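You operate a simulated robot arm through the tools that you are given. There is no shell and no other tool. Be economical: measure what you need, move in short steps, check, and stop when the job is done.

The job below is to be done with a simulated robot arm. You get a single attempt, and the scene is never put back.

## Task
Stop the inlet's drip: fit the new seal ring under the hose union.
Fine: the washer is off; shut the tap first, screw the union down by its ribs, open the tap last.

It is judged by the outcome, as a careful person would: the job done as asked, and still so three seconds after it is handed in. It fails if anything else is knocked over, pushed out of place, dropped, spilled or broken. A push-on lid holds only when it is set on centred and level and pressed home; a screw cap is set on level and turned clockwise until tight.

## Robot
A 6-joint arm with a two-finger parallel gripper, fixed in place. Base frame: the origin is at the foot of the arm, x ahead of it, y to its left, z up. Lengths are in mm, angles in degrees, forces in N, time in s.
With the tool pointing down near the work surface it reaches from about 260 to 680 mm from the base axis. Its first joint turns from -166.0 to 166.0 degrees. Payload 4.1 kg.
The TCP is the grasp point between the finger pads, 23 mm short of the fingertips. In the tool frame z runs along the fingers and y along their closing line. The gripper opens to 94 mm. The fingers are 38 mm wide and 10 mm thick; the gripper's body (54 by 96 mm) begins 39 mm behind the TCP.
Orientation is that of the tool frame in the base frame, as a unit quaternion [w, x, y, z]. With the fingers straight down and closing along the base's y, the tool's x points along the base's -x, its y along +y and its z along -z.

## Interface
- The arm moves only by the tool servo_tool. Its argument "moves" is a list of rows, each an object of numbers (a shift or turn left out is 0, a gripper value left out holds the last): "x", "y", "z": the shift along the tool's x, y, z in units of 50 mm (1.0 is 50 mm); "wx", "wy", "wz": the turn, a rotation vector about the tool's x, y, z in units of 4 degrees (1.0 is 4 degrees); "claw": the opening, from 0 (shut) to 1 (fully open). In form: [{"x": .., "y": .., "z": .., "wx": .., "wy": .., "wz": .., "claw": ..}, ...]. A call has 1 to 8 rows; each row shifts and turns the commanded pose from where the row before left it, along the tool's axes as they then stand. A call with a number of a shift or a turn outside -1 to 1 is refused whole. A row lasts 0.2 s, in which the tool goes at most 50 mm and 8.6 degrees; a call with a longer step from one row to the next is refused whole, and so is a gripper value outside its range. Where a pose cannot be reached the arm comes as near as it can. A force on the tool above 90 N (or 10 N above the force at the start of the call, whichever is more), or a blocked arm, ends the call early, and 0.2 s more pass. Each finger travels about 45 mm/s and halts on what it meets, pressing with about 25 N; the grip force reading is that of the motor and also rises with nothing between the fingers. The clock runs only during rows and for 0.2 s after the last one: add rows that do not move to give the fingers time. It gives the time, the measured TCP pose, the force on the tool (base axes), the opening and the grip force at its end, in the units of the frame above (readings bear some noise).
- Cameras (640 x 400 px; columns grow to the right, rows downward): "scene" is fixed at [54.5, -489.6, 1437.3]; the picture's right is [0.84, -0.54, 0.00], its down [-0.30, -0.47, -0.83] and it looks along [0.45, 0.70, -0.55] (base axes); focal length 232 px, centre (320, 200). "wrist" rides on the gripper at [-39, 0, -44] in the tool frame; the picture's right is [0.00, -1.00, 0.00], its down [0.97, 0.00, -0.24] and it looks along [0.24, 0.00, 0.97] (tool axes); focal length 218 px, centre (320, 200). There is no depth. A picture from a camera that has moved, and an enlarged one, comes with that camera's place and axes in the base frame and with its lens. The place of the scene camera against the robot may be out by one fixed shift of up to 18 mm in any direction.
- grab_frame(camera): a new picture of that camera. It takes no simulated time.
- lift_body(by): slides the trunk up (or, below 0, down) by that many mm; the arm rides with it, the base frame stays. It gives what a move gives, with no picture.
- enlarge(camera, box): a new picture of the part [left, top, right, bottom] of that camera's present view, enlarged. It takes no simulated time.
- hand_in(): hands the job in; it is judged then, once.

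Go step by step. Nothing tells you positions but the pictures and the camera data: compare them with the known pose of the tool, close in by small moves and look again before you grip or let go. The budget is 120 turns and 68 pictures, counting those below and the enlarged ones. Unless the task says otherwise, let go and move clear before handing in, and close with one line.

The tools are called after "Emit:" as a command line: name --argument value ..., lists and objects as JSON in quotes. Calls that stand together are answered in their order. servo_tool: Moves the arm, as the interface text tells. Its arguments: {"type":"object","properties":{"moves":{"type":"array","items":{"type":"object","properties":{"x":{"type":"number"},"y":{"type":"number"},"z":{"type":"number"},"wx":{"type":"number"},"wy":{"type":"number"},"wz":{"type":"number"},"claw":{"type":"number"}}}}},"required":["moves"]} The other tools are called the same way: lift_body (by) slides the trunk up or down; grab_frame (camera) takes a picture; enlarge (camera, box) takes an enlarged picture of a part of a camera's view; hand_in () hands the job in.

At the start:

```text
clock: 0.0
eef_pos: [294.6, -202.3, 1322.8]
orientation: [0.001, 0.0, 1.0, 0.0]
contact_force: [1.0, -0.6, -0.4]
grip_width: 94.1
finger_force: 0.1
trunk travel left (down, up): [-525.0, 65.0]
```

scene: 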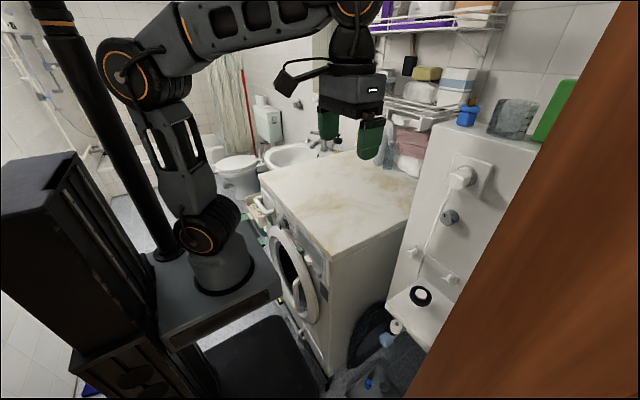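
wrist: 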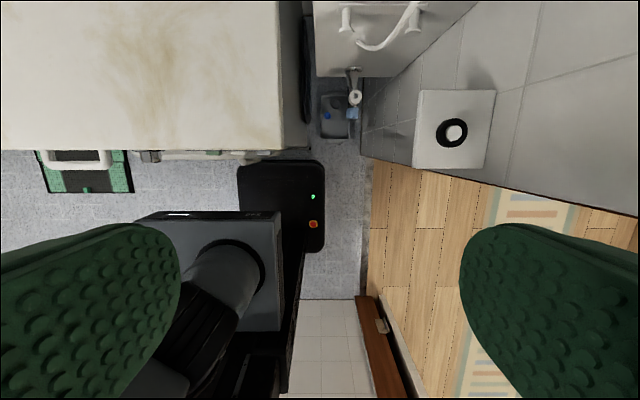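

I see a white panel with a tap and a hose, and a small shelf carrying a black ring around something white. I'll enlarge both views before planning.

Emit:
enlarge --camera "scene" --box '[380, 130, 540, 330]'

Emit:
enlarge --camera "wrist" --box '[300, 0, 520, 180]'

```text
2.00 times, centred on (460, 230) of scene
camera zoom: at [54.5, -489.6, 1437.3], right [0.84, -0.54, 0.0], down [-0.3, -0.47, -0.83], along [0.45, 0.7, -0.55], focal length 465 px, centre (40, 140)
```

zoom: 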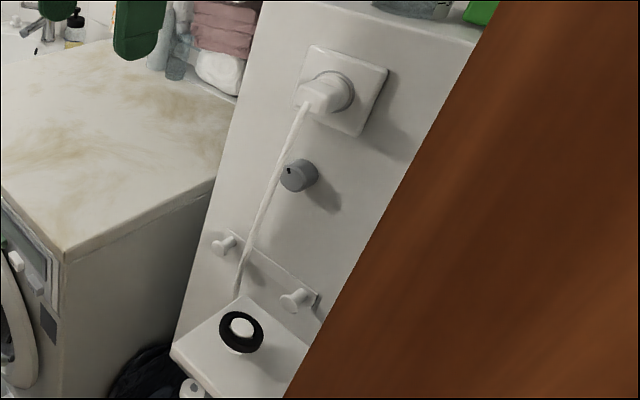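

```text
2.22 times, centred on (410, 90) of wrist
camera zoom: at [333.5, -202.1, 1365.3], right [0.0, -1.0, 0.0], down [-0.97, 0.0, 0.24], along [-0.24, 0.0, -0.97], focal length 485 px, centre (120, 444)
```

zoom: 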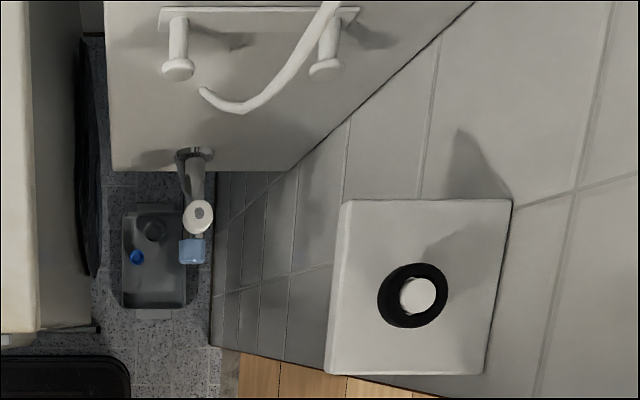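

The ring looks to sit on a peg at roughly (351, -374, 1062). The tap-like fitting is near (471, -291, ~700), at the bottom of the panel. I'll lower the trunk some and look closer.

Emit:
servo_tool --moves '[{"y": -0.6, "claw": 0.5}, {"y": -0.2}, {}]'

Emit:
lift_body --by -180

Emit:
grab_frame --camera "wrist"

```text
clock: 0.8
eef_pos: [294.1, -242.7, 1320.6]
orientation: [0.0, 0.0, 1.0, 0.0]
contact_force: [0.8, 0.3, 0.3]
grip_width: 46.8
finger_force: 0.1
trunk travel left (down, up): [-525.0, 65.0]
```

```text
clock: 2.8
eef_pos: [293.9, -241.9, 1141.5]
orientation: [0.0, 0.0, 1.0, 0.0]
contact_force: [0.3, 0.5, -0.1]
grip_width: 47.1
finger_force: 0.1
trunk travel left (down, up): [-345.0, 245.0]
```

```text
63 pictures are left
camera wrist: at [333.9, -242.6, 1185.5], right [0.0, -1.0, 0.0], down [-0.97, 0.0, 0.24], along [-0.24, 0.0, -0.97], focal length 218 px, centre (320, 200)
```

wrist: 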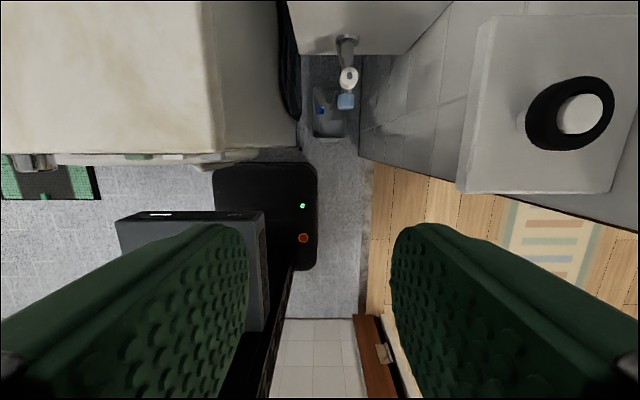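

The fitting hangs low on the panel over a tray. I'll tilt the tool to look ahead at it.

Emit:
servo_tool --moves '[{"wy": -1}, {"wy": -1}, {"wy": -1}, {"wy": -1}, {"wy": -1}, {"wy": -1}, {"wy": -1}, {"wy": -1}]'

Emit:
lift_body --by -150

Emit:
grab_frame --camera "wrist"

Emit:
grab_frame --camera "scene"

```text
clock: 4.6
eef_pos: [295.3, -242.7, 1142.8]
orientation: [0.277, 0.0, 0.961, -0.001]
contact_force: [-0.7, 0.0, -0.3]
grip_width: 46.9
finger_force: 0.0
trunk travel left (down, up): [-345.0, 245.0]
```

```text
clock: 6.3
eef_pos: [295.0, -243.2, 990.7]
orientation: [0.275, 0.0, 0.961, 0.0]
contact_force: [0.1, -0.5, 0.3]
grip_width: 46.7
finger_force: 0.1
trunk travel left (down, up): [-195.0, 395.0]
```

```text
62 pictures are left
camera wrist: at [305.3, -242.8, 1049.2], right [0.0, -1.0, 0.0], down [-0.95, 0.0, -0.31], along [0.31, 0.0, -0.95], focal length 218 px, centre (320, 200)
```

wrist: 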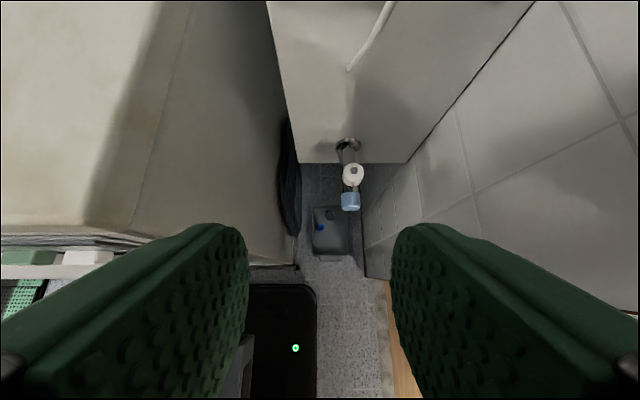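

```text
61 pictures are left
```

scene: 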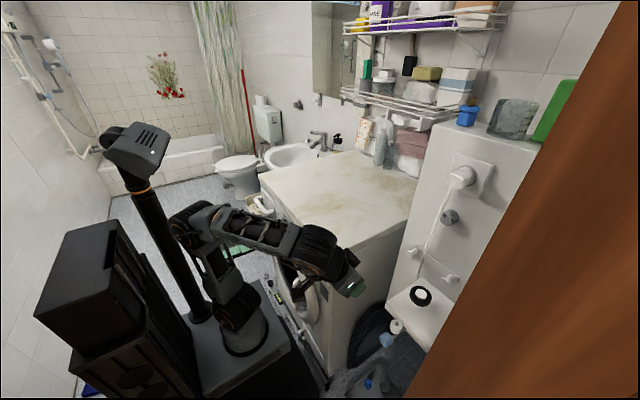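

Emit:
enlarge --camera "wrist" --box '[280, 110, 420, 270]'

Emit:
enlarge --camera "scene" --box '[340, 270, 480, 400]'

```text
2.50 times, centred on (350, 190) of wrist
camera zoom: at [305.3, -242.8, 1049.2], right [0.0, -1.0, 0.0], down [-0.95, 0.0, -0.31], along [0.31, 0.0, -0.95], focal length 546 px, centre (245, 225)
```

zoom: 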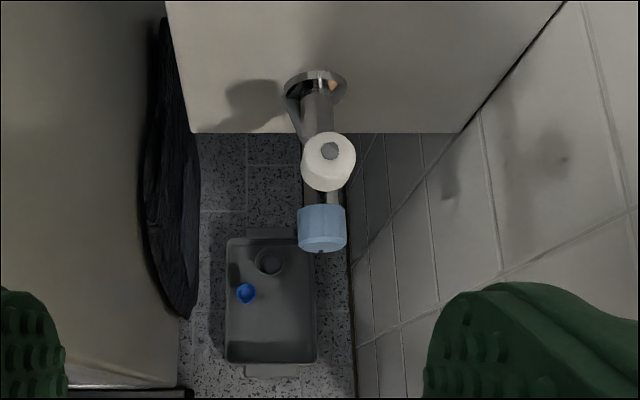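

```text
3.08 times, centred on (410, 335) of scene
camera zoom: at [54.5, -489.6, 1437.3], right [0.84, -0.54, 0.0], down [-0.3, -0.47, -0.83], along [0.45, 0.7, -0.55], focal length 715 px, centre (43, -215)
```

zoom: 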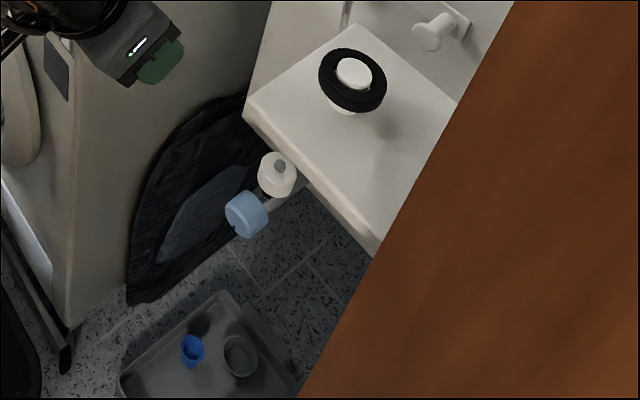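

Unclear which parts are the inlet, union and ring, so I'll look at the panel and shelf from higher up with the tool tilted forward.

Emit:
lift_body --by 200

Emit:
servo_tool --moves '[{"wy": -1}, {"wy": -1}, {"wy": -1}, {"wy": -1}, {"wy": -1}, {"wy": -1}, {"wy": -1}]'

Emit:
grab_frame --camera "wrist"

```text
clock: 8.5
eef_pos: [295.1, -242.5, 1191.9]
orientation: [0.275, 0.0, 0.961, 0.0]
contact_force: [-0.8, -0.4, 0.2]
grip_width: 47.1
finger_force: 0.0
trunk travel left (down, up): [-395.0, 195.0]
```

```text
clock: 10.1
eef_pos: [296.0, -242.5, 1191.9]
orientation: [0.5, 0.0, 0.866, 0.0]
contact_force: [0.0, 0.6, -0.5]
grip_width: 47.0
finger_force: 0.1
trunk travel left (down, up): [-395.0, 195.0]
```

```text
58 pictures are left
camera wrist: at [277.4, -242.7, 1246.8], right [0.0, -1.0, 0.0], down [-0.69, 0.0, -0.72], along [0.72, 0.0, -0.69], focal length 218 px, centre (320, 200)
```

wrist: 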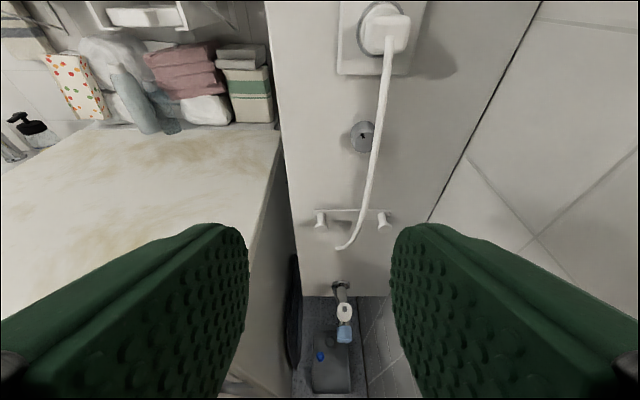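

The panel's plug, grey knob and hooks look like background. The fitting at the bottom is the tap. Now I'll look at the shelf item from above at close range.

Emit:
servo_tool --moves '[{"y": -0.9, "wy": 1}, {"y": -0.9, "wy": 1}, {"y": -0.4, "wy": 1}, {"wy": 1}, {"wy": 1}, {"wy": 1}, {"wy": 1}, {"wy": 1}]'

Emit:
grab_frame --camera "wrist"

```text
clock: 11.9
eef_pos: [295.1, -352.4, 1191.4]
orientation: [0.24, 0.002, 0.971, 0.0]
contact_force: [-0.1, -0.4, 0.0]
grip_width: 47.1
finger_force: 0.1
trunk travel left (down, up): [-395.0, 195.0]
```

```text
57 pictures are left
camera wrist: at [309.2, -352.7, 1248.0], right [0.0, -1.0, 0.0], down [-0.97, 0.0, -0.24], along [0.24, 0.0, -0.97], focal length 218 px, centre (320, 200)
```

wrist: 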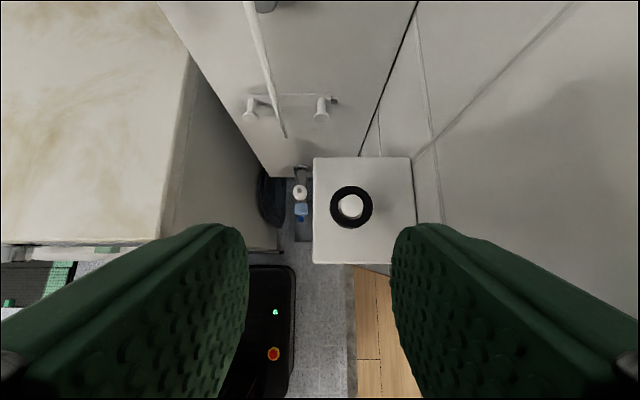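

Emit:
enlarge --camera "wrist" --box '[280, 130, 440, 280]'

Emit:
enlarge --camera "scene" --box '[395, 265, 475, 325]'

```text
2.67 times, centred on (360, 205) of wrist
camera zoom: at [309.2, -352.7, 1248.0], right [0.0, -1.0, 0.0], down [-0.97, 0.0, -0.24], along [0.24, 0.0, -0.97], focal length 582 px, centre (213, 187)
```

zoom: 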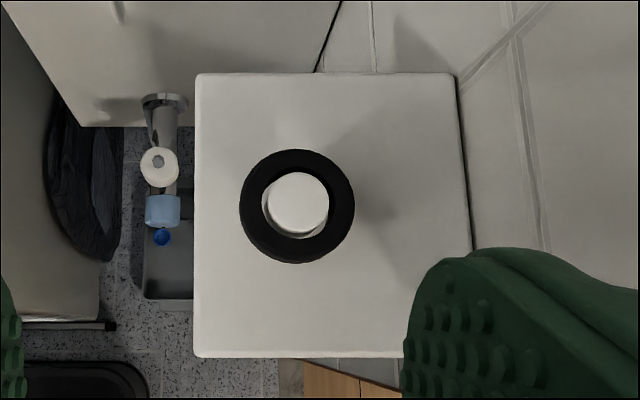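

```text
6.67 times, centred on (435, 295) of scene
camera zoom: at [54.5, -489.6, 1437.3], right [0.84, -0.54, 0.0], down [-0.3, -0.47, -0.83], along [0.45, 0.7, -0.55], focal length 1550 px, centre (-447, -433)
```

zoom: 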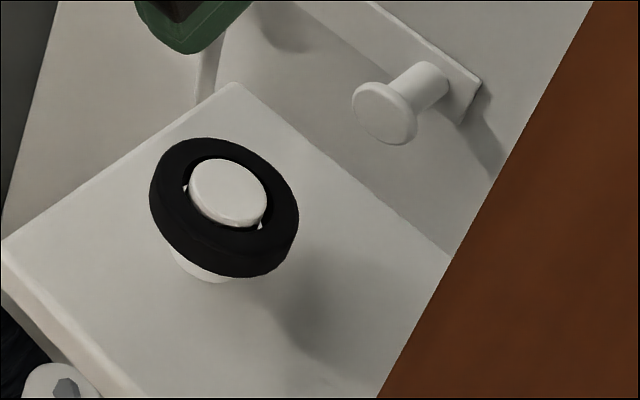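

The black ring is the new seal, at about (351, -381, 1056), roughly 39 mm outside and 22 mm inside, on a short post. The tap handle is near (467, -301, 699), with a blue fitting at (431, -300, 652). I'll go down for a closer look at the tap and tray.

Emit:
servo_tool --moves '[{"y": 0.8}, {"y": 0.8}, {}]'

Emit:
lift_body --by -380

Emit:
grab_frame --camera "wrist"

Emit:
grab_frame --camera "scene"

```text
clock: 12.7
eef_pos: [296.1, -272.6, 1191.9]
orientation: [0.241, -0.001, 0.97, 0.001]
contact_force: [0.5, -0.4, -0.3]
grip_width: 47.2
finger_force: 0.0
trunk travel left (down, up): [-395.0, 195.0]
```

```text
clock: 16.4
eef_pos: [296.5, -273.5, 810.7]
orientation: [0.242, 0.0, 0.97, 0.001]
contact_force: [-0.3, -0.3, -0.1]
grip_width: 46.8
finger_force: 0.1
trunk travel left (down, up): [-15.0, 575.0]
```

```text
54 pictures are left
camera wrist: at [310.3, -273.4, 868.1], right [0.0, -1.0, 0.0], down [-0.97, 0.0, -0.24], along [0.24, 0.0, -0.97], focal length 218 px, centre (320, 200)
```

wrist: 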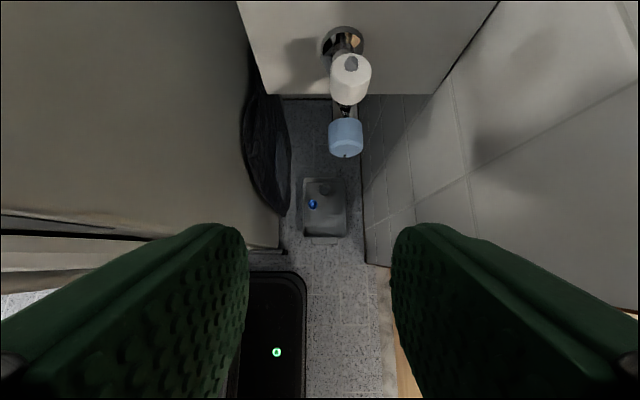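

```text
53 pictures are left
```

scene: 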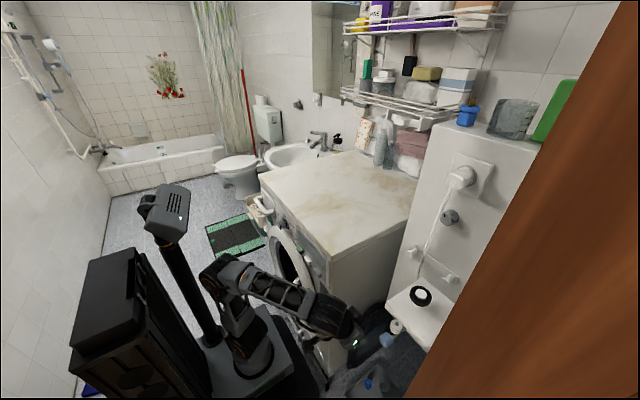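

Emit:
enlarge --camera "wrist" --box '[290, 10, 410, 170]'

Emit:
enlarge --camera "wrist" --box '[290, 160, 370, 250]'

Emit:
enlarge --camera "scene" --box '[350, 310, 430, 400]'

```text
2.50 times, centred on (350, 90) of wrist
camera zoom: at [310.3, -273.4, 868.1], right [0.0, -1.0, 0.0], down [-0.97, 0.0, -0.24], along [0.24, 0.0, -0.97], focal length 546 px, centre (245, 475)
```

zoom: 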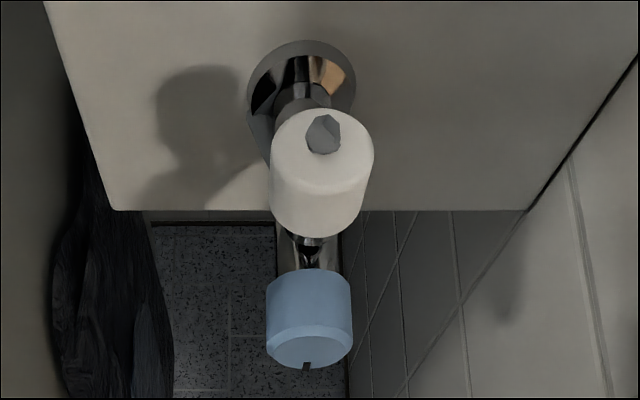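

```text
4.44 times, centred on (330, 205) of wrist
camera zoom: at [310.3, -273.4, 868.1], right [0.0, -1.0, 0.0], down [-0.97, 0.0, -0.24], along [0.24, 0.0, -0.97], focal length 970 px, centre (276, 178)
```

zoom: 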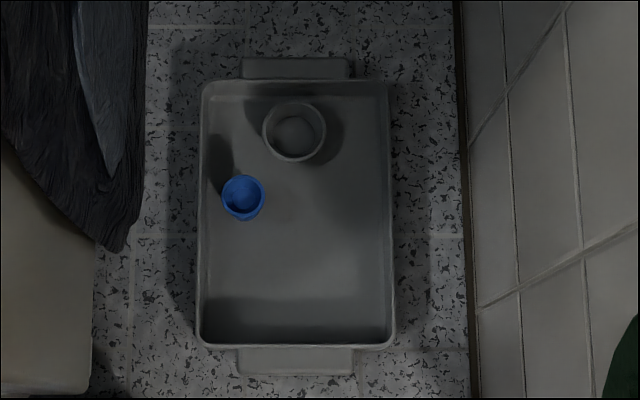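

```text
4.44 times, centred on (390, 355) of scene
camera zoom: at [54.5, -489.6, 1437.3], right [0.84, -0.54, 0.0], down [-0.3, -0.47, -0.83], along [0.45, 0.7, -0.55], focal length 1033 px, centre (9, -489)
```

zoom: 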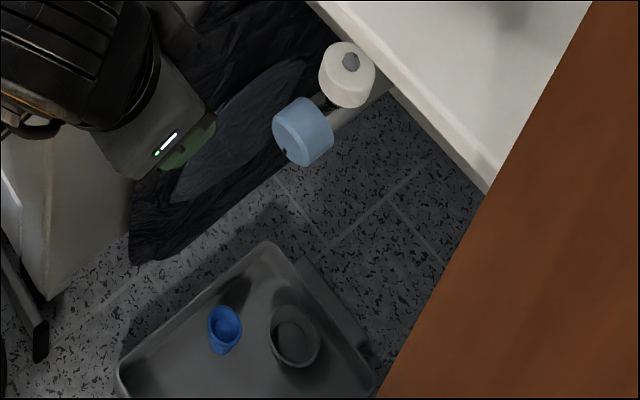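

The tap is a pipe out of the panel with a white knob on top and a blue cylinder on its front end. The tray is on the floor. I'll get a lower, more level front view of it.

Emit:
servo_tool --moves '[{"wy": -1, "x": 0.2, "z": 0.18}, {"wy": -1, "x": 0.2, "z": 0.18}, {"wy": -1, "x": 0.22, "z": 0.15}, {"wy": -1, "x": 0.22, "z": 0.15}, {"wy": -1, "x": 0.22, "z": 0.15}, {"wy": -1, "x": 0.25, "z": 0.12}, {"wy": -1, "x": 0.25, "z": 0.1}, {"wy": -1, "x": 0.25, "z": 0.08}]'

Emit:
grab_frame --camera "wrist"

```text
clock: 18.2
eef_pos: [265.6, -274.3, 709.5]
orientation: [0.501, -0.001, 0.865, 0.0]
contact_force: [-0.2, 0.5, 0.6]
grip_width: 47.0
finger_force: 0.0
trunk travel left (down, up): [-15.0, 575.0]
```

```text
49 pictures are left
camera wrist: at [247.2, -273.6, 764.5], right [0.0, -1.0, 0.0], down [-0.69, 0.0, -0.72], along [0.72, 0.0, -0.69], focal length 218 px, centre (320, 200)
```

wrist: 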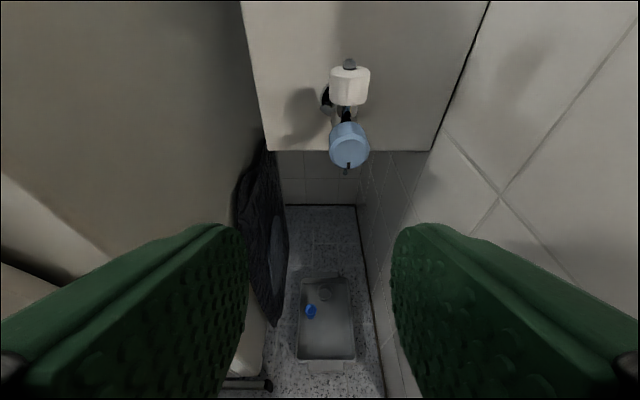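

Emit:
enlarge --camera "wrist" --box '[300, 45, 400, 185]'

```text
2.86 times, centred on (350, 115) of wrist
camera zoom: at [247.2, -273.6, 764.5], right [0.0, -1.0, 0.0], down [-0.69, 0.0, -0.72], along [0.72, 0.0, -0.69], focal length 624 px, centre (234, 443)
```

zoom: 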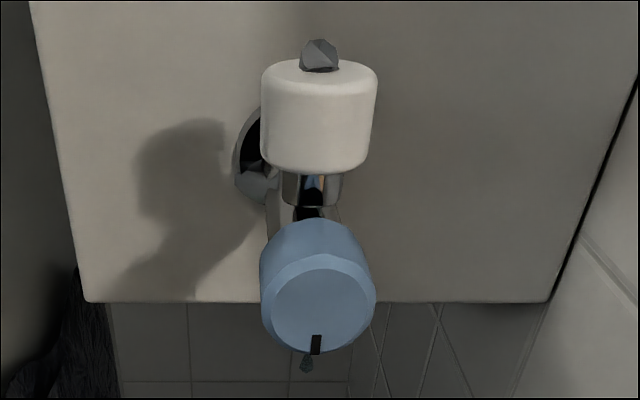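

A drip hangs below the blue fitting. I think the blue part with the black pointer is the tap handle, and the white cylinder on the vertical stub is the union. I'll close in to confirm.

Emit:
servo_tool --moves '[{"wy": -1, "x": -0.04, "y": -0.08, "z": 0.33}, {"wy": -1, "x": -0.04, "y": -0.08, "z": 0.33}, {"wy": -1, "x": -0.04, "y": -0.08, "z": 0.33}, {"wy": -1, "x": -0.04, "y": -0.08, "z": 0.33}, {"wy": -1, "x": -0.04, "y": -0.08, "z": 0.33}]'

Emit:
grab_frame --camera "wrist"

```text
clock: 19.4
eef_pos: [346.7, -295.1, 687.7]
orientation: [0.643, 0.0, 0.766, 0.0]
contact_force: [-0.5, 0.2, -0.7]
grip_width: 47.2
finger_force: 0.0
trunk travel left (down, up): [-15.0, 575.0]
```

```text
47 pictures are left
camera wrist: at [310.7, -294.1, 732.7], right [0.0, -1.0, 0.0], down [-0.4, 0.0, -0.91], along [0.91, 0.0, -0.4], focal length 218 px, centre (320, 200)
```

wrist: 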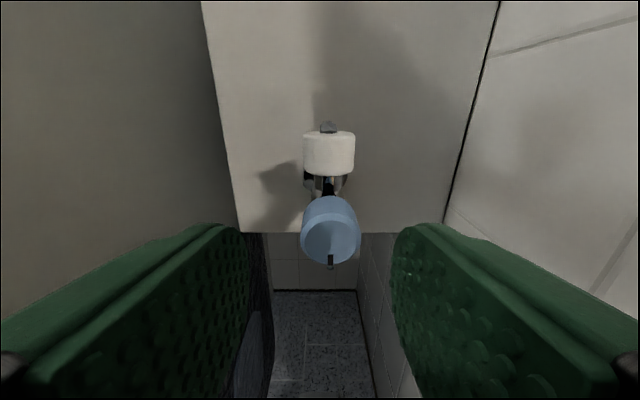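

Emit:
enlarge --camera "wrist" --box '[280, 110, 380, 280]'

```text
2.35 times, centred on (330, 195) of wrist
camera zoom: at [310.7, -294.1, 732.7], right [0.0, -1.0, 0.0], down [-0.4, 0.0, -0.91], along [0.91, 0.0, -0.4], focal length 514 px, centre (296, 212)
```

zoom: 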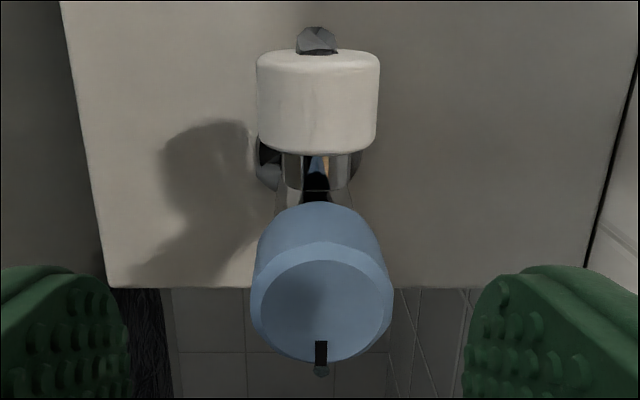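

The white part's bottom is at z≈689, on a vertical stub, so I take it as the union on its seat. The blue part is the tap handle, front face about (413, -300, 664), axis along x. I'll level the tool and line up with the handle.

Emit:
servo_tool --moves '[{"wy": -1, "x": 0.18, "y": -0.04, "z": 0.2, "claw": 0.6}, {"wy": -1, "x": 0.16, "y": -0.04, "z": 0.2}, {"wy": -0.5, "x": 0.12, "y": -0.03, "z": 0.2}, {}]'

Emit:
grab_frame --camera "wrist"

```text
clock: 20.4
eef_pos: [373.1, -298.2, 662.2]
orientation: [0.708, 0.0, 0.707, 0.0]
contact_force: [0.2, 0.2, -0.4]
grip_width: 56.3
finger_force: 0.1
trunk travel left (down, up): [-15.0, 575.0]
```

```text
45 pictures are left
camera wrist: at [329.5, -299.0, 700.5], right [0.0, -1.0, 0.0], down [-0.24, 0.0, -0.97], along [0.97, 0.0, -0.24], focal length 218 px, centre (320, 200)
```

wrist: 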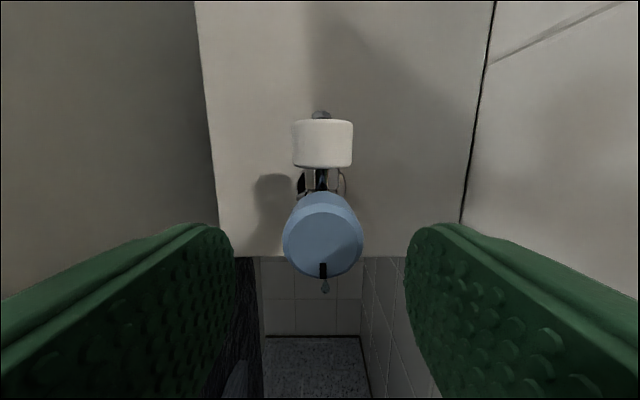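

The handle centre is confirmed at about (413, -300, 664). I'll advance over it and grip.

Emit:
servo_tool --moves '[{"z": 0.5, "x": -0.04, "y": -0.03}, {"z": 0.42}, {"claw": 0.2}, {}, {}, {}]'

Emit:
grab_frame --camera "wrist"

```text
clock: 21.8
eef_pos: [420.2, -299.8, 664.6]
orientation: [0.707, 0.0, 0.707, 0.0]
contact_force: [7.0, -5.7, 0.7]
grip_width: 35.9
finger_force: 44.8
trunk travel left (down, up): [-15.0, 575.0]
```

```text
44 pictures are left
camera wrist: at [376.1, -300.3, 702.4], right [0.0, -1.0, 0.0], down [-0.24, 0.0, -0.97], along [0.97, 0.0, -0.24], focal length 218 px, centre (320, 200)
```

wrist: 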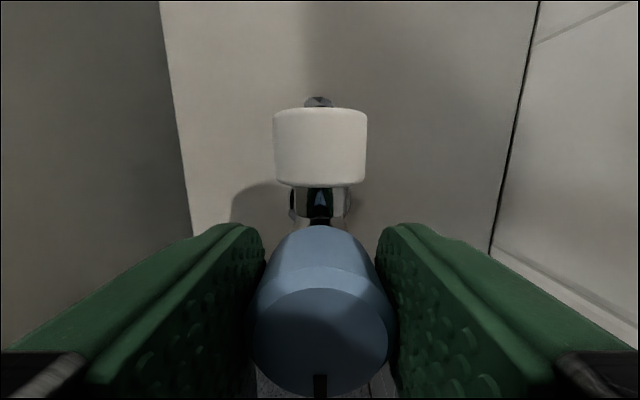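

Gripped at 36 mm width. Now I'll turn it clockwise in steps to shut the tap.

Emit:
servo_tool --moves '[{"wz": 1}, {"wz": 1}, {"wz": 1}, {"wz": 1}, {"wz": 1}, {"wz": 1}, {"wz": 1}, {"wz": 1}]'

Emit:
grab_frame --camera "wrist"

```text
clock: 23.6
eef_pos: [420.0, -302.8, 663.0]
orientation: [0.68, 0.196, 0.679, 0.196]
contact_force: [23.1, -26.8, 9.0]
grip_width: 35.9
finger_force: 44.9
trunk travel left (down, up): [-15.0, 575.0]
```

```text
43 pictures are left
camera wrist: at [376.0, -323.0, 695.7], right [0.0, -0.85, -0.53], down [-0.24, 0.52, -0.82], along [0.97, 0.13, -0.2], focal length 218 px, centre (320, 200)
```

wrist: 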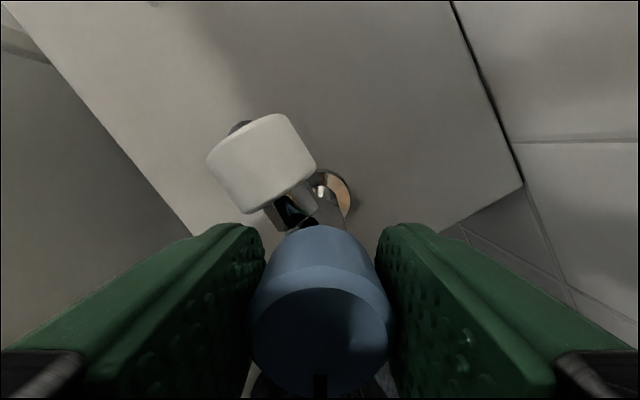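

The handle turns with the fingers. Side force says its axis is about 5 mm below my TCP, so I'll compensate and keep turning.

Emit:
servo_tool --moves '[{"y": -0.06, "x": -0.015}, {"wz": 1, "y": -0.008}, {"wz": 1, "y": -0.008}, {"wz": 1, "y": -0.008}, {"wz": 1, "y": -0.008}, {"wz": 1, "y": -0.008}, {"wz": 1, "y": -0.008}, {"wz": 1, "y": -0.008}]'

```text
clock: 25.4
eef_pos: [418.9, -303.0, 662.0]
orientation: [0.612, 0.352, 0.613, 0.355]
contact_force: [32.9, 17.1, 27.2]
grip_width: 36.1
finger_force: 44.8
trunk travel left (down, up): [-15.0, 575.0]
```

Emit:
grab_frame --camera "wrist"

```text
42 pictures are left
camera wrist: at [376.0, -337.7, 680.8], right [0.0, -0.5, -0.86], down [-0.24, 0.84, -0.49], along [0.97, 0.21, -0.12], focal length 218 px, centre (320, 200)
```

wrist: 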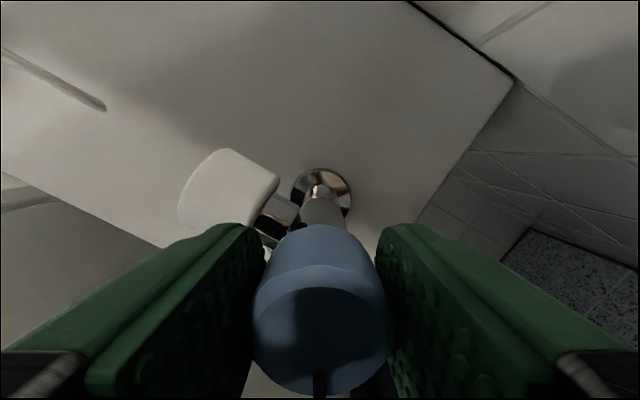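

The layout is confirmed: the blue handle is coaxial with the pipe and the white union sits on a vertical branch. Turning further.

Emit:
servo_tool --moves '[{"wz": 1}, {"wz": 1}, {"wz": 1}, {"wz": 1}, {"wz": 1}, {"wz": 1}, {"wz": 1}, {"wz": 1}]'

Emit:
grab_frame --camera "wrist"

```text
clock: 27.2
eef_pos: [419.4, -305.3, 660.2]
orientation: [0.491, 0.509, 0.491, 0.509]
contact_force: [24.5, 13.0, 16.5]
grip_width: 35.8
finger_force: 45.5
trunk travel left (down, up): [-15.0, 575.0]
```

```text
41 pictures are left
camera wrist: at [375.4, -343.6, 657.8], right [0.0, 0.03, -1.0], down [-0.24, 0.97, 0.03], along [0.97, 0.24, 0.01], focal length 218 px, centre (320, 200)
```

wrist: 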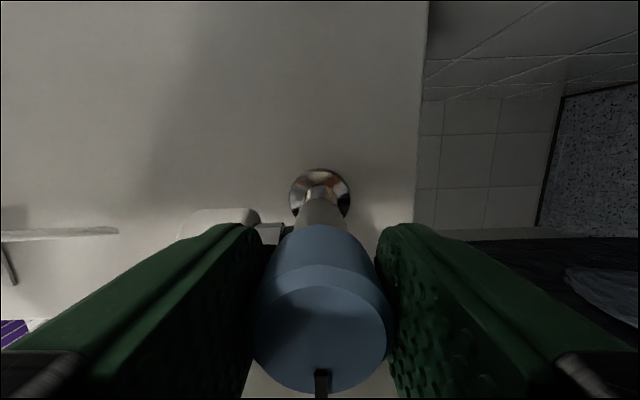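

Emit:
servo_tool --moves '[{"wz": 1}, {"wz": 1}, {"wz": 1}, {"wz": 1}]'

Emit:
enlarge --camera "wrist" --box '[230, 220, 410, 400]'

```text
clock: 28.2
eef_pos: [418.7, -305.9, 658.1]
orientation: [0.415, 0.575, 0.414, 0.571]
contact_force: [-4.5, -1.0, -8.2]
grip_width: 35.9
finger_force: 33.6
trunk travel left (down, up): [-15.0, 575.0]
```

```text
2.22 times, centred on (320, 310) of wrist
camera zoom: at [373.9, -343.2, 645.3], right [0.0, 0.31, -0.95], down [-0.24, 0.92, 0.31], along [0.97, 0.22, 0.07], focal length 485 px, centre (320, -44)
```

zoom: 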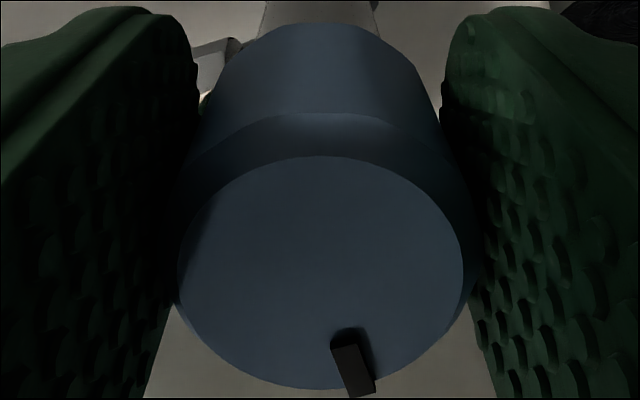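

The handle stopped at 90° and the pads slipped a little past it, so the tap is shut. I'll release, back off, turn the wrist back and look.

Emit:
servo_tool --moves '[{"claw": 0.5}, {}, {"z": -0.8}, {"z": -0.8, "wz": -1}, {"wz": -1}, {"wz": -1}, {"wz": -1}, {"wz": -1}]'

Emit:
servo_tool --moves '[{"wz": -1}, {"wz": -1}, {"wz": -1}, {"wz": -1}, {"wz": -1}, {"wz": -1}, {"wz": -1}, {"wz": -1}]'

Emit:
servo_tool --moves '[{"wz": -1}, {"wz": -1}, {"wz": -1}, {"wz": -1}, {"wz": -1}, {"wz": -1}, {"wz": -1}, {"wz": -1}]'

Emit:
servo_tool --moves '[{"wz": -1}, {"wz": -1}, {"wz": -1}, {"wz": -1}, {"wz": -1}, {"wz": -1}]'

Emit:
enlarge --camera "wrist" --box '[220, 80, 420, 300]'

```text
clock: 30.0
eef_pos: [338.2, -305.6, 660.9]
orientation: [0.509, 0.491, 0.509, 0.491]
contact_force: [-0.7, 0.2, 0.6]
grip_width: 46.9
finger_force: 0.0
trunk travel left (down, up): [-15.0, 575.0]
```

```text
clock: 31.8
eef_pos: [338.8, -305.0, 661.1]
orientation: [0.624, 0.332, 0.625, 0.331]
contact_force: [-1.3, 0.3, -1.3]
grip_width: 47.1
finger_force: 0.1
trunk travel left (down, up): [-15.0, 575.0]
```

```text
clock: 33.6
eef_pos: [339.5, -305.4, 660.1]
orientation: [0.692, 0.147, 0.692, 0.147]
contact_force: [-0.8, 0.1, 0.5]
grip_width: 47.0
finger_force: 0.1
trunk travel left (down, up): [-15.0, 575.0]
```

```text
clock: 35.0
eef_pos: [340.1, -305.2, 660.6]
orientation: [0.707, -0.001, 0.707, -0.001]
contact_force: [0.3, 0.7, -0.9]
grip_width: 46.8
finger_force: 0.0
trunk travel left (down, up): [-15.0, 575.0]
```

```text
1.82 times, centred on (320, 190) of wrist
camera zoom: at [295.2, -305.1, 699.0], right [0.0, -1.0, 0.0], down [-0.24, 0.0, -0.97], along [0.97, 0.0, -0.24], focal length 397 px, centre (320, 218)
```

zoom: 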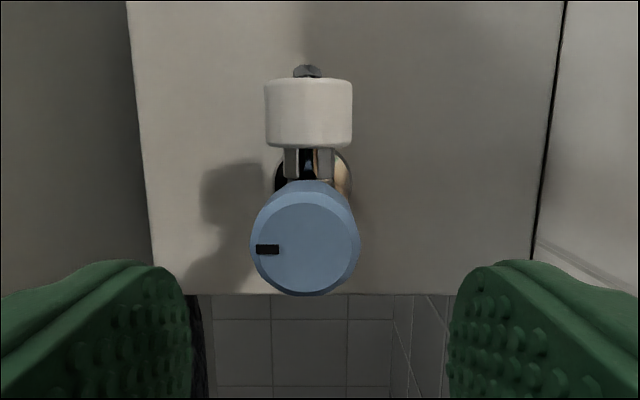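

The drip has gone and the pointer is a quarter turn round, so the tap is shut. Next I'll bring the tool vertical above the union, raising the trunk first.

Emit:
lift_body --by 150

Emit:
servo_tool --moves '[{"wy": 1, "y": 0.05}, {"wy": 1, "y": 0.05}, {"wy": 1}, {"wy": 1}, {"wy": 1}, {"wy": 1}, {"wy": 1}, {"wy": 1}]'

Emit:
servo_tool --moves '[{"wy": 1}, {"wy": 1}, {"wy": 1}, {"wy": 1}, {"wy": 1}, {"wy": 1}, {"wy": 1}, {"wy": 1}]'

Emit:
servo_tool --moves '[{"wy": 1}, {"wy": 1}, {"wy": 1}, {"wy": 1}, {"wy": 1}, {"wy": 1}, {"wy": 0.5}, {}]'

Emit:
grab_frame --camera "scene"

Emit:
grab_frame --camera "wrist"

```text
clock: 36.7
eef_pos: [339.3, -305.3, 809.8]
orientation: [0.707, -0.001, 0.708, 0.0]
contact_force: [-0.6, 0.7, -0.3]
grip_width: 46.9
finger_force: 0.1
trunk travel left (down, up): [-165.0, 425.0]
```

```text
clock: 38.5
eef_pos: [339.4, -300.3, 811.5]
orientation: [0.484, 0.001, 0.875, -0.001]
contact_force: [0.3, -0.3, -0.3]
grip_width: 46.9
finger_force: 0.1
trunk travel left (down, up): [-165.0, 425.0]
```

```text
clock: 40.3
eef_pos: [337.5, -299.3, 809.6]
orientation: [0.224, 0.0, 0.975, 0.0]
contact_force: [-0.7, 0.7, -0.2]
grip_width: 47.0
finger_force: 0.0
trunk travel left (down, up): [-165.0, 425.0]
```

```text
clock: 42.1
eef_pos: [338.2, -301.0, 809.7]
orientation: [0.0, 0.001, 1.0, 0.0]
contact_force: [-0.2, -0.1, -0.9]
grip_width: 47.1
finger_force: 0.0
trunk travel left (down, up): [-165.0, 425.0]
```

```text
38 pictures are left
```

scene: 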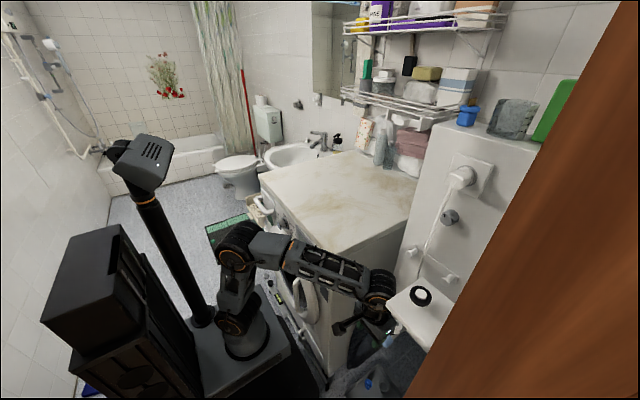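

```text
37 pictures are left
camera wrist: at [378.4, -300.9, 853.6], right [0.0, -1.0, 0.0], down [-0.97, 0.0, 0.24], along [-0.24, 0.0, -0.97], focal length 218 px, centre (320, 200)
```

wrist: 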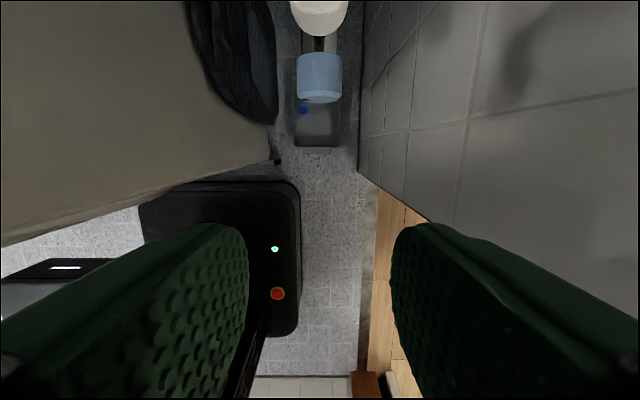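

The wrist sits near the shelf's height, so I'll lower a bit before moving in under it. Then I'll straddle the union from the front with the fingers open.

Emit:
servo_tool --moves '[{"y": 0.16, "claw": 0.8}, {}, {}]'

Emit:
lift_body --by -60

Emit:
servo_tool --moves '[{"x": -0.5}, {"x": -0.5}, {"x": -0.4}, {}]'

Emit:
grab_frame --camera "wrist"

Emit:
grab_frame --camera "scene"

```text
clock: 42.9
eef_pos: [338.3, -293.2, 810.1]
orientation: [0.0, 0.0, 1.0, 0.0]
contact_force: [-1.1, -0.9, -0.1]
grip_width: 75.3
finger_force: 0.1
trunk travel left (down, up): [-165.0, 425.0]
```

```text
clock: 43.9
eef_pos: [339.7, -293.6, 751.1]
orientation: [0.0, 0.0, 1.0, 0.0]
contact_force: [0.9, -0.1, 0.4]
grip_width: 75.5
finger_force: 0.1
trunk travel left (down, up): [-105.0, 485.0]
```

```text
clock: 44.9
eef_pos: [409.1, -291.8, 750.0]
orientation: [0.0, 0.0, 1.0, 0.0]
contact_force: [-0.3, 0.0, -0.2]
grip_width: 75.2
finger_force: 0.1
trunk travel left (down, up): [-105.0, 485.0]
```

```text
36 pictures are left
camera wrist: at [448.6, -293.2, 794.1], right [0.0, -1.0, 0.0], down [-0.97, 0.0, 0.24], along [-0.24, 0.0, -0.97], focal length 218 px, centre (320, 200)
```

wrist: 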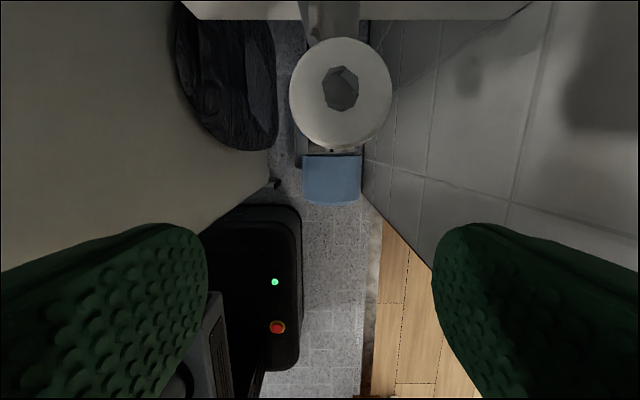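

```text
35 pictures are left
```

scene: 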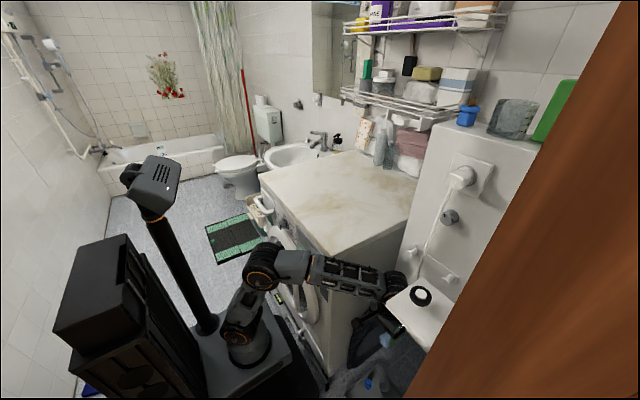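

The union's centre is at about (466.5, -300.3). I'll move over it, descend to z≈709 and grip.

Emit:
servo_tool --moves '[{"x": -0.58, "y": -0.08}, {"x": -0.57, "y": -0.08}, {"claw": 0.6}, {"z": 0.4}, {"z": 0.42}, {}]'

Emit:
grab_frame --camera "wrist"

```text
clock: 46.3
eef_pos: [466.9, -301.0, 709.2]
orientation: [0.0, 0.0, 1.0, 0.0]
contact_force: [-0.7, -0.2, -0.2]
grip_width: 56.4
finger_force: 0.0
trunk travel left (down, up): [-105.0, 485.0]
```

```text
34 pictures are left
camera wrist: at [506.1, -301.1, 752.7], right [0.0, -1.0, 0.0], down [-0.97, 0.0, 0.24], along [-0.24, 0.0, -0.97], focal length 218 px, centre (320, 200)
```

wrist: 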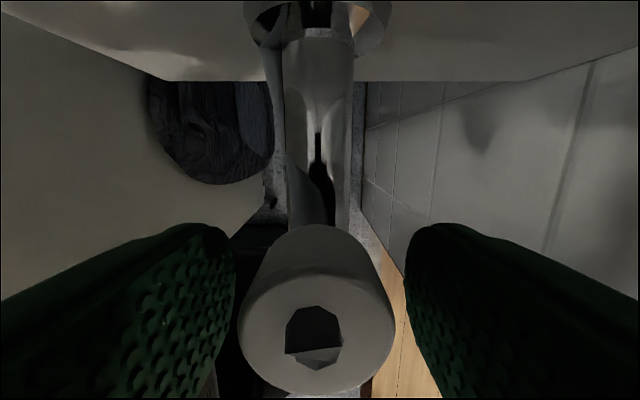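

Well centred. I'll grip and try a counter-clockwise turn.

Emit:
servo_tool --moves '[{"claw": 0.2}, {}, {}, {"wz": -1}, {"wz": -1}, {"wz": -1}, {"wz": -1}, {"wz": -1}]'

Emit:
grab_frame --camera "wrist"

```text
clock: 48.1
eef_pos: [466.3, -298.7, 710.1]
orientation: [0.0, -0.176, 0.984, 0.001]
contact_force: [-3.4, 19.2, 5.7]
grip_width: 33.1
finger_force: 25.0
trunk travel left (down, up): [-105.0, 485.0]
```

```text
33 pictures are left
camera wrist: at [503.6, -286.4, 754.1], right [0.34, -0.94, 0.0], down [-0.91, -0.33, 0.24], along [-0.23, -0.08, -0.97], focal length 218 px, centre (320, 200)
```

wrist: 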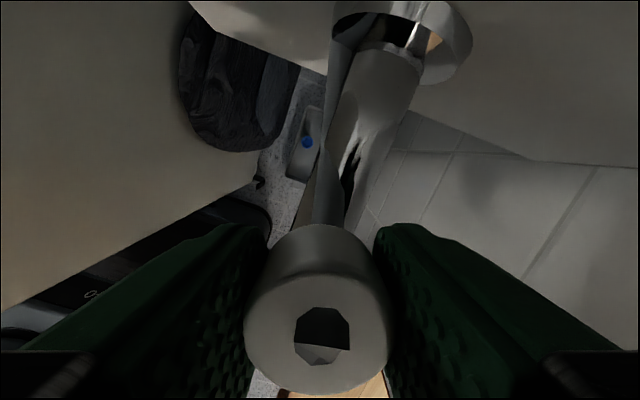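

Emit:
servo_tool --moves '[{"wz": -1}, {"wz": -1}, {"wz": -1}, {"wz": -1}, {"wz": -1}, {"wz": -1}, {"wz": -1}, {"wz": -1}]'

Emit:
grab_frame --camera "wrist"

```text
clock: 49.9
eef_pos: [465.0, -299.3, 712.7]
orientation: [0.0, -0.44, 0.898, -0.002]
contact_force: [-7.7, 31.4, 21.2]
grip_width: 33.4
finger_force: 25.2
trunk travel left (down, up): [-105.0, 485.0]
```

```text
32 pictures are left
camera wrist: at [490.2, -268.3, 755.8], right [0.79, -0.61, 0.0], down [-0.6, -0.77, 0.24], along [-0.15, -0.19, -0.97], focal length 218 px, centre (320, 200)
```

wrist: 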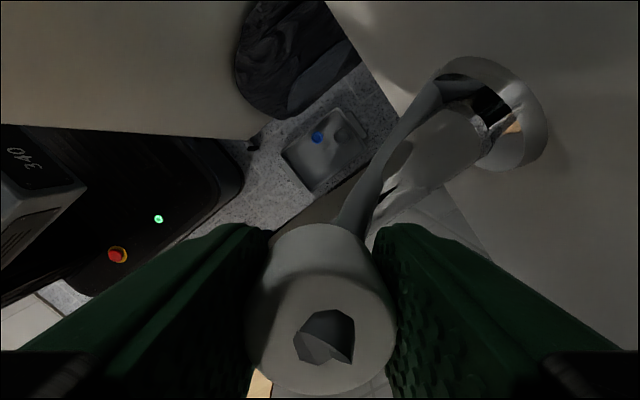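

It's unscrewing: the TCP is being pushed up as it turns. I'll keep turning and let the tool rise with it.

Emit:
servo_tool --moves '[{"z": -0.06}, {"wz": -1, "z": -0.006}, {"wz": -1, "z": -0.006}, {"wz": -1, "z": -0.006}, {"wz": -1, "z": -0.006}, {"wz": -1, "z": -0.006}, {"wz": -1, "z": -0.006}, {"wz": -1, "z": -0.006}]'

```text
clock: 51.7
eef_pos: [465.9, -298.1, 713.7]
orientation: [-0.002, -0.643, 0.766, 0.004]
contact_force: [-18.6, 30.5, -11.4]
grip_width: 33.7
finger_force: 25.0
trunk travel left (down, up): [-105.0, 485.0]
```

Emit:
servo_tool --moves '[{"x": -0.034, "y": 0.036}, {"wz": -1, "z": -0.003}, {"wz": -1, "z": -0.003}, {"wz": -1, "z": -0.003}, {"wz": -1, "z": -0.003}, {"wz": -1, "z": -0.003}, {"wz": -1, "z": -0.003}, {"wz": -1, "z": -0.003}]'

Emit:
grab_frame --camera "wrist"

```text
clock: 53.5
eef_pos: [465.4, -299.7, 714.9]
orientation: [0.0, 0.809, -0.587, 0.0]
contact_force: [-11.4, 10.6, -9.8]
grip_width: 32.9
finger_force: 24.9
trunk travel left (down, up): [-105.0, 485.0]
```

```text
31 pictures are left
camera wrist: at [453.0, -262.5, 759.4], right [0.95, 0.31, 0.0], down [0.3, -0.92, 0.24], along [0.07, -0.23, -0.97], focal length 218 px, centre (320, 200)
```

wrist: 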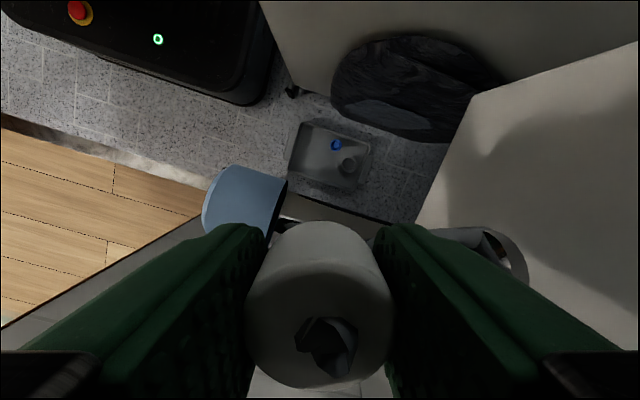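

Emit:
servo_tool --moves '[{"wz": -1, "z": -0.003}, {"wz": -1, "z": -0.003}, {"wz": -1, "z": -0.003}, {"wz": -1, "z": -0.003}, {"wz": -1, "z": -0.003}, {"wz": -1, "z": -0.003}, {"wz": -1, "z": -0.003}, {"wz": -1, "z": -0.003}]'

Emit:
servo_tool --moves '[{"wz": -1, "z": -0.003}, {"wz": -1, "z": -0.003}, {"wz": -1, "z": -0.003}, {"wz": -1, "z": -0.003}, {"wz": -1, "z": -0.003}, {"wz": -1, "z": -0.003}, {"wz": -1, "z": -0.003}, {"wz": -1, "z": -0.003}]'

Emit:
grab_frame --camera "wrist"

```text
clock: 55.3
eef_pos: [470.8, -290.9, 717.0]
orientation: [0.009, 0.934, -0.357, 0.002]
contact_force: [-49.9, -51.1, 9.0]
grip_width: 53.5
finger_force: 24.5
out of reach, approached as far as the arm can: row 8
trunk travel left (down, up): [-105.0, 485.0]
```

```text
clock: 55.8
eef_pos: [470.0, -290.4, 717.0]
orientation: [0.017, 0.933, -0.359, -0.001]
contact_force: [-60.1, -55.8, 0.3]
grip_width: 52.6
finger_force: 25.6
out of reach, approached as far as the arm can: row 1, 2
trunk travel left (down, up): [-105.0, 485.0]
stopped in row 2: the force on the tool passed its limit (the readings are from after the stop); the commanded pose is now the measured one
```

```text
30 pictures are left
camera wrist: at [442.5, -263.7, 760.2], right [0.67, 0.74, -0.03], down [0.72, -0.64, 0.25], along [0.16, -0.19, -0.97], focal length 218 px, centre (320, 200)
```

wrist: 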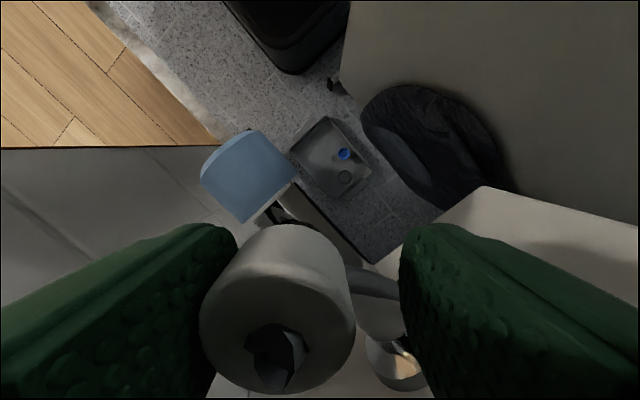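

The wrist joint hit its limit at about 138° and pushed sideways. I'll open the fingers, lift clear and turn back for a new bite.

Emit:
servo_tool --moves '[{"claw": 0.8}, {}, {}]'

Emit:
grab_frame --camera "wrist"

```text
clock: 56.6
eef_pos: [472.1, -285.9, 717.3]
orientation: [0.012, 0.931, -0.364, -0.001]
contact_force: [-71.8, -25.9, -3.5]
grip_width: 75.3
finger_force: 0.0
trunk travel left (down, up): [-105.0, 485.0]
```

```text
29 pictures are left
camera wrist: at [444.0, -259.1, 760.5], right [0.68, 0.74, -0.02], down [0.72, -0.65, 0.25], along [0.17, -0.18, -0.97], focal length 218 px, centre (320, 200)
```

wrist: 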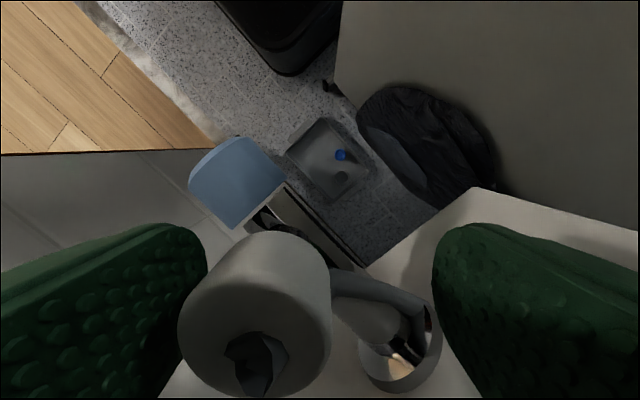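

Emit:
enlarge --camera "scene" --box '[340, 220, 480, 370]'

```text
2.67 times, centred on (410, 295) of scene
camera zoom: at [54.5, -489.6, 1437.3], right [0.84, -0.54, 0.0], down [-0.3, -0.47, -0.83], along [0.45, 0.7, -0.55], focal length 620 px, centre (80, -53)
```

zoom: 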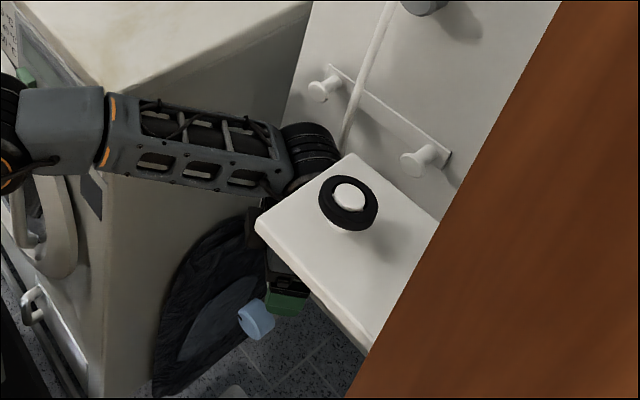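

The fingers are open but the tool still reads a side load, probably from the strained wrist. I'll turn back a little and see if it clears.

Emit:
servo_tool --moves '[{"wz": 1}, {"wz": 1}]'

```text
clock: 57.2
eef_pos: [478.6, -281.3, 716.7]
orientation: [0.012, 0.911, -0.412, 0.004]
contact_force: [-5.3, -8.5, -7.3]
grip_width: 79.4
finger_force: 5.0
trunk travel left (down, up): [-105.0, 485.0]
```

Emit:
servo_tool --moves '[{"y": 0.2, "x": 0.06}, {"y": 0.2, "x": 0.06}]'

Emit:
grab_frame --camera "wrist"

```text
clock: 57.8
eef_pos: [468.2, -298.2, 719.0]
orientation: [0.014, 0.911, -0.413, 0.001]
contact_force: [0.4, -0.9, -0.6]
grip_width: 75.1
finger_force: 0.0
trunk travel left (down, up): [-105.0, 485.0]
```

```text
27 pictures are left
camera wrist: at [443.5, -268.2, 760.8], right [0.75, 0.66, -0.02], down [0.64, -0.72, 0.25], along [0.15, -0.21, -0.97], focal length 218 px, centre (320, 200)
```

wrist: 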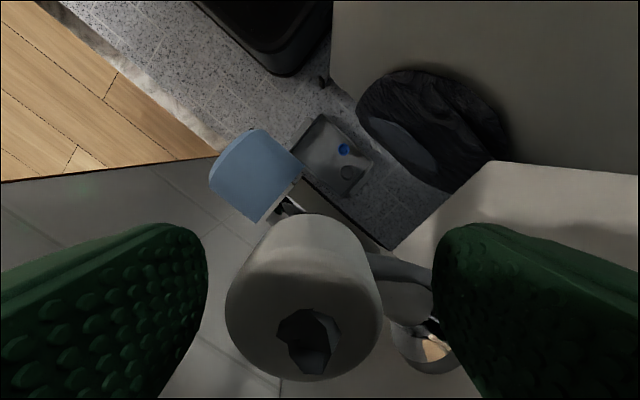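

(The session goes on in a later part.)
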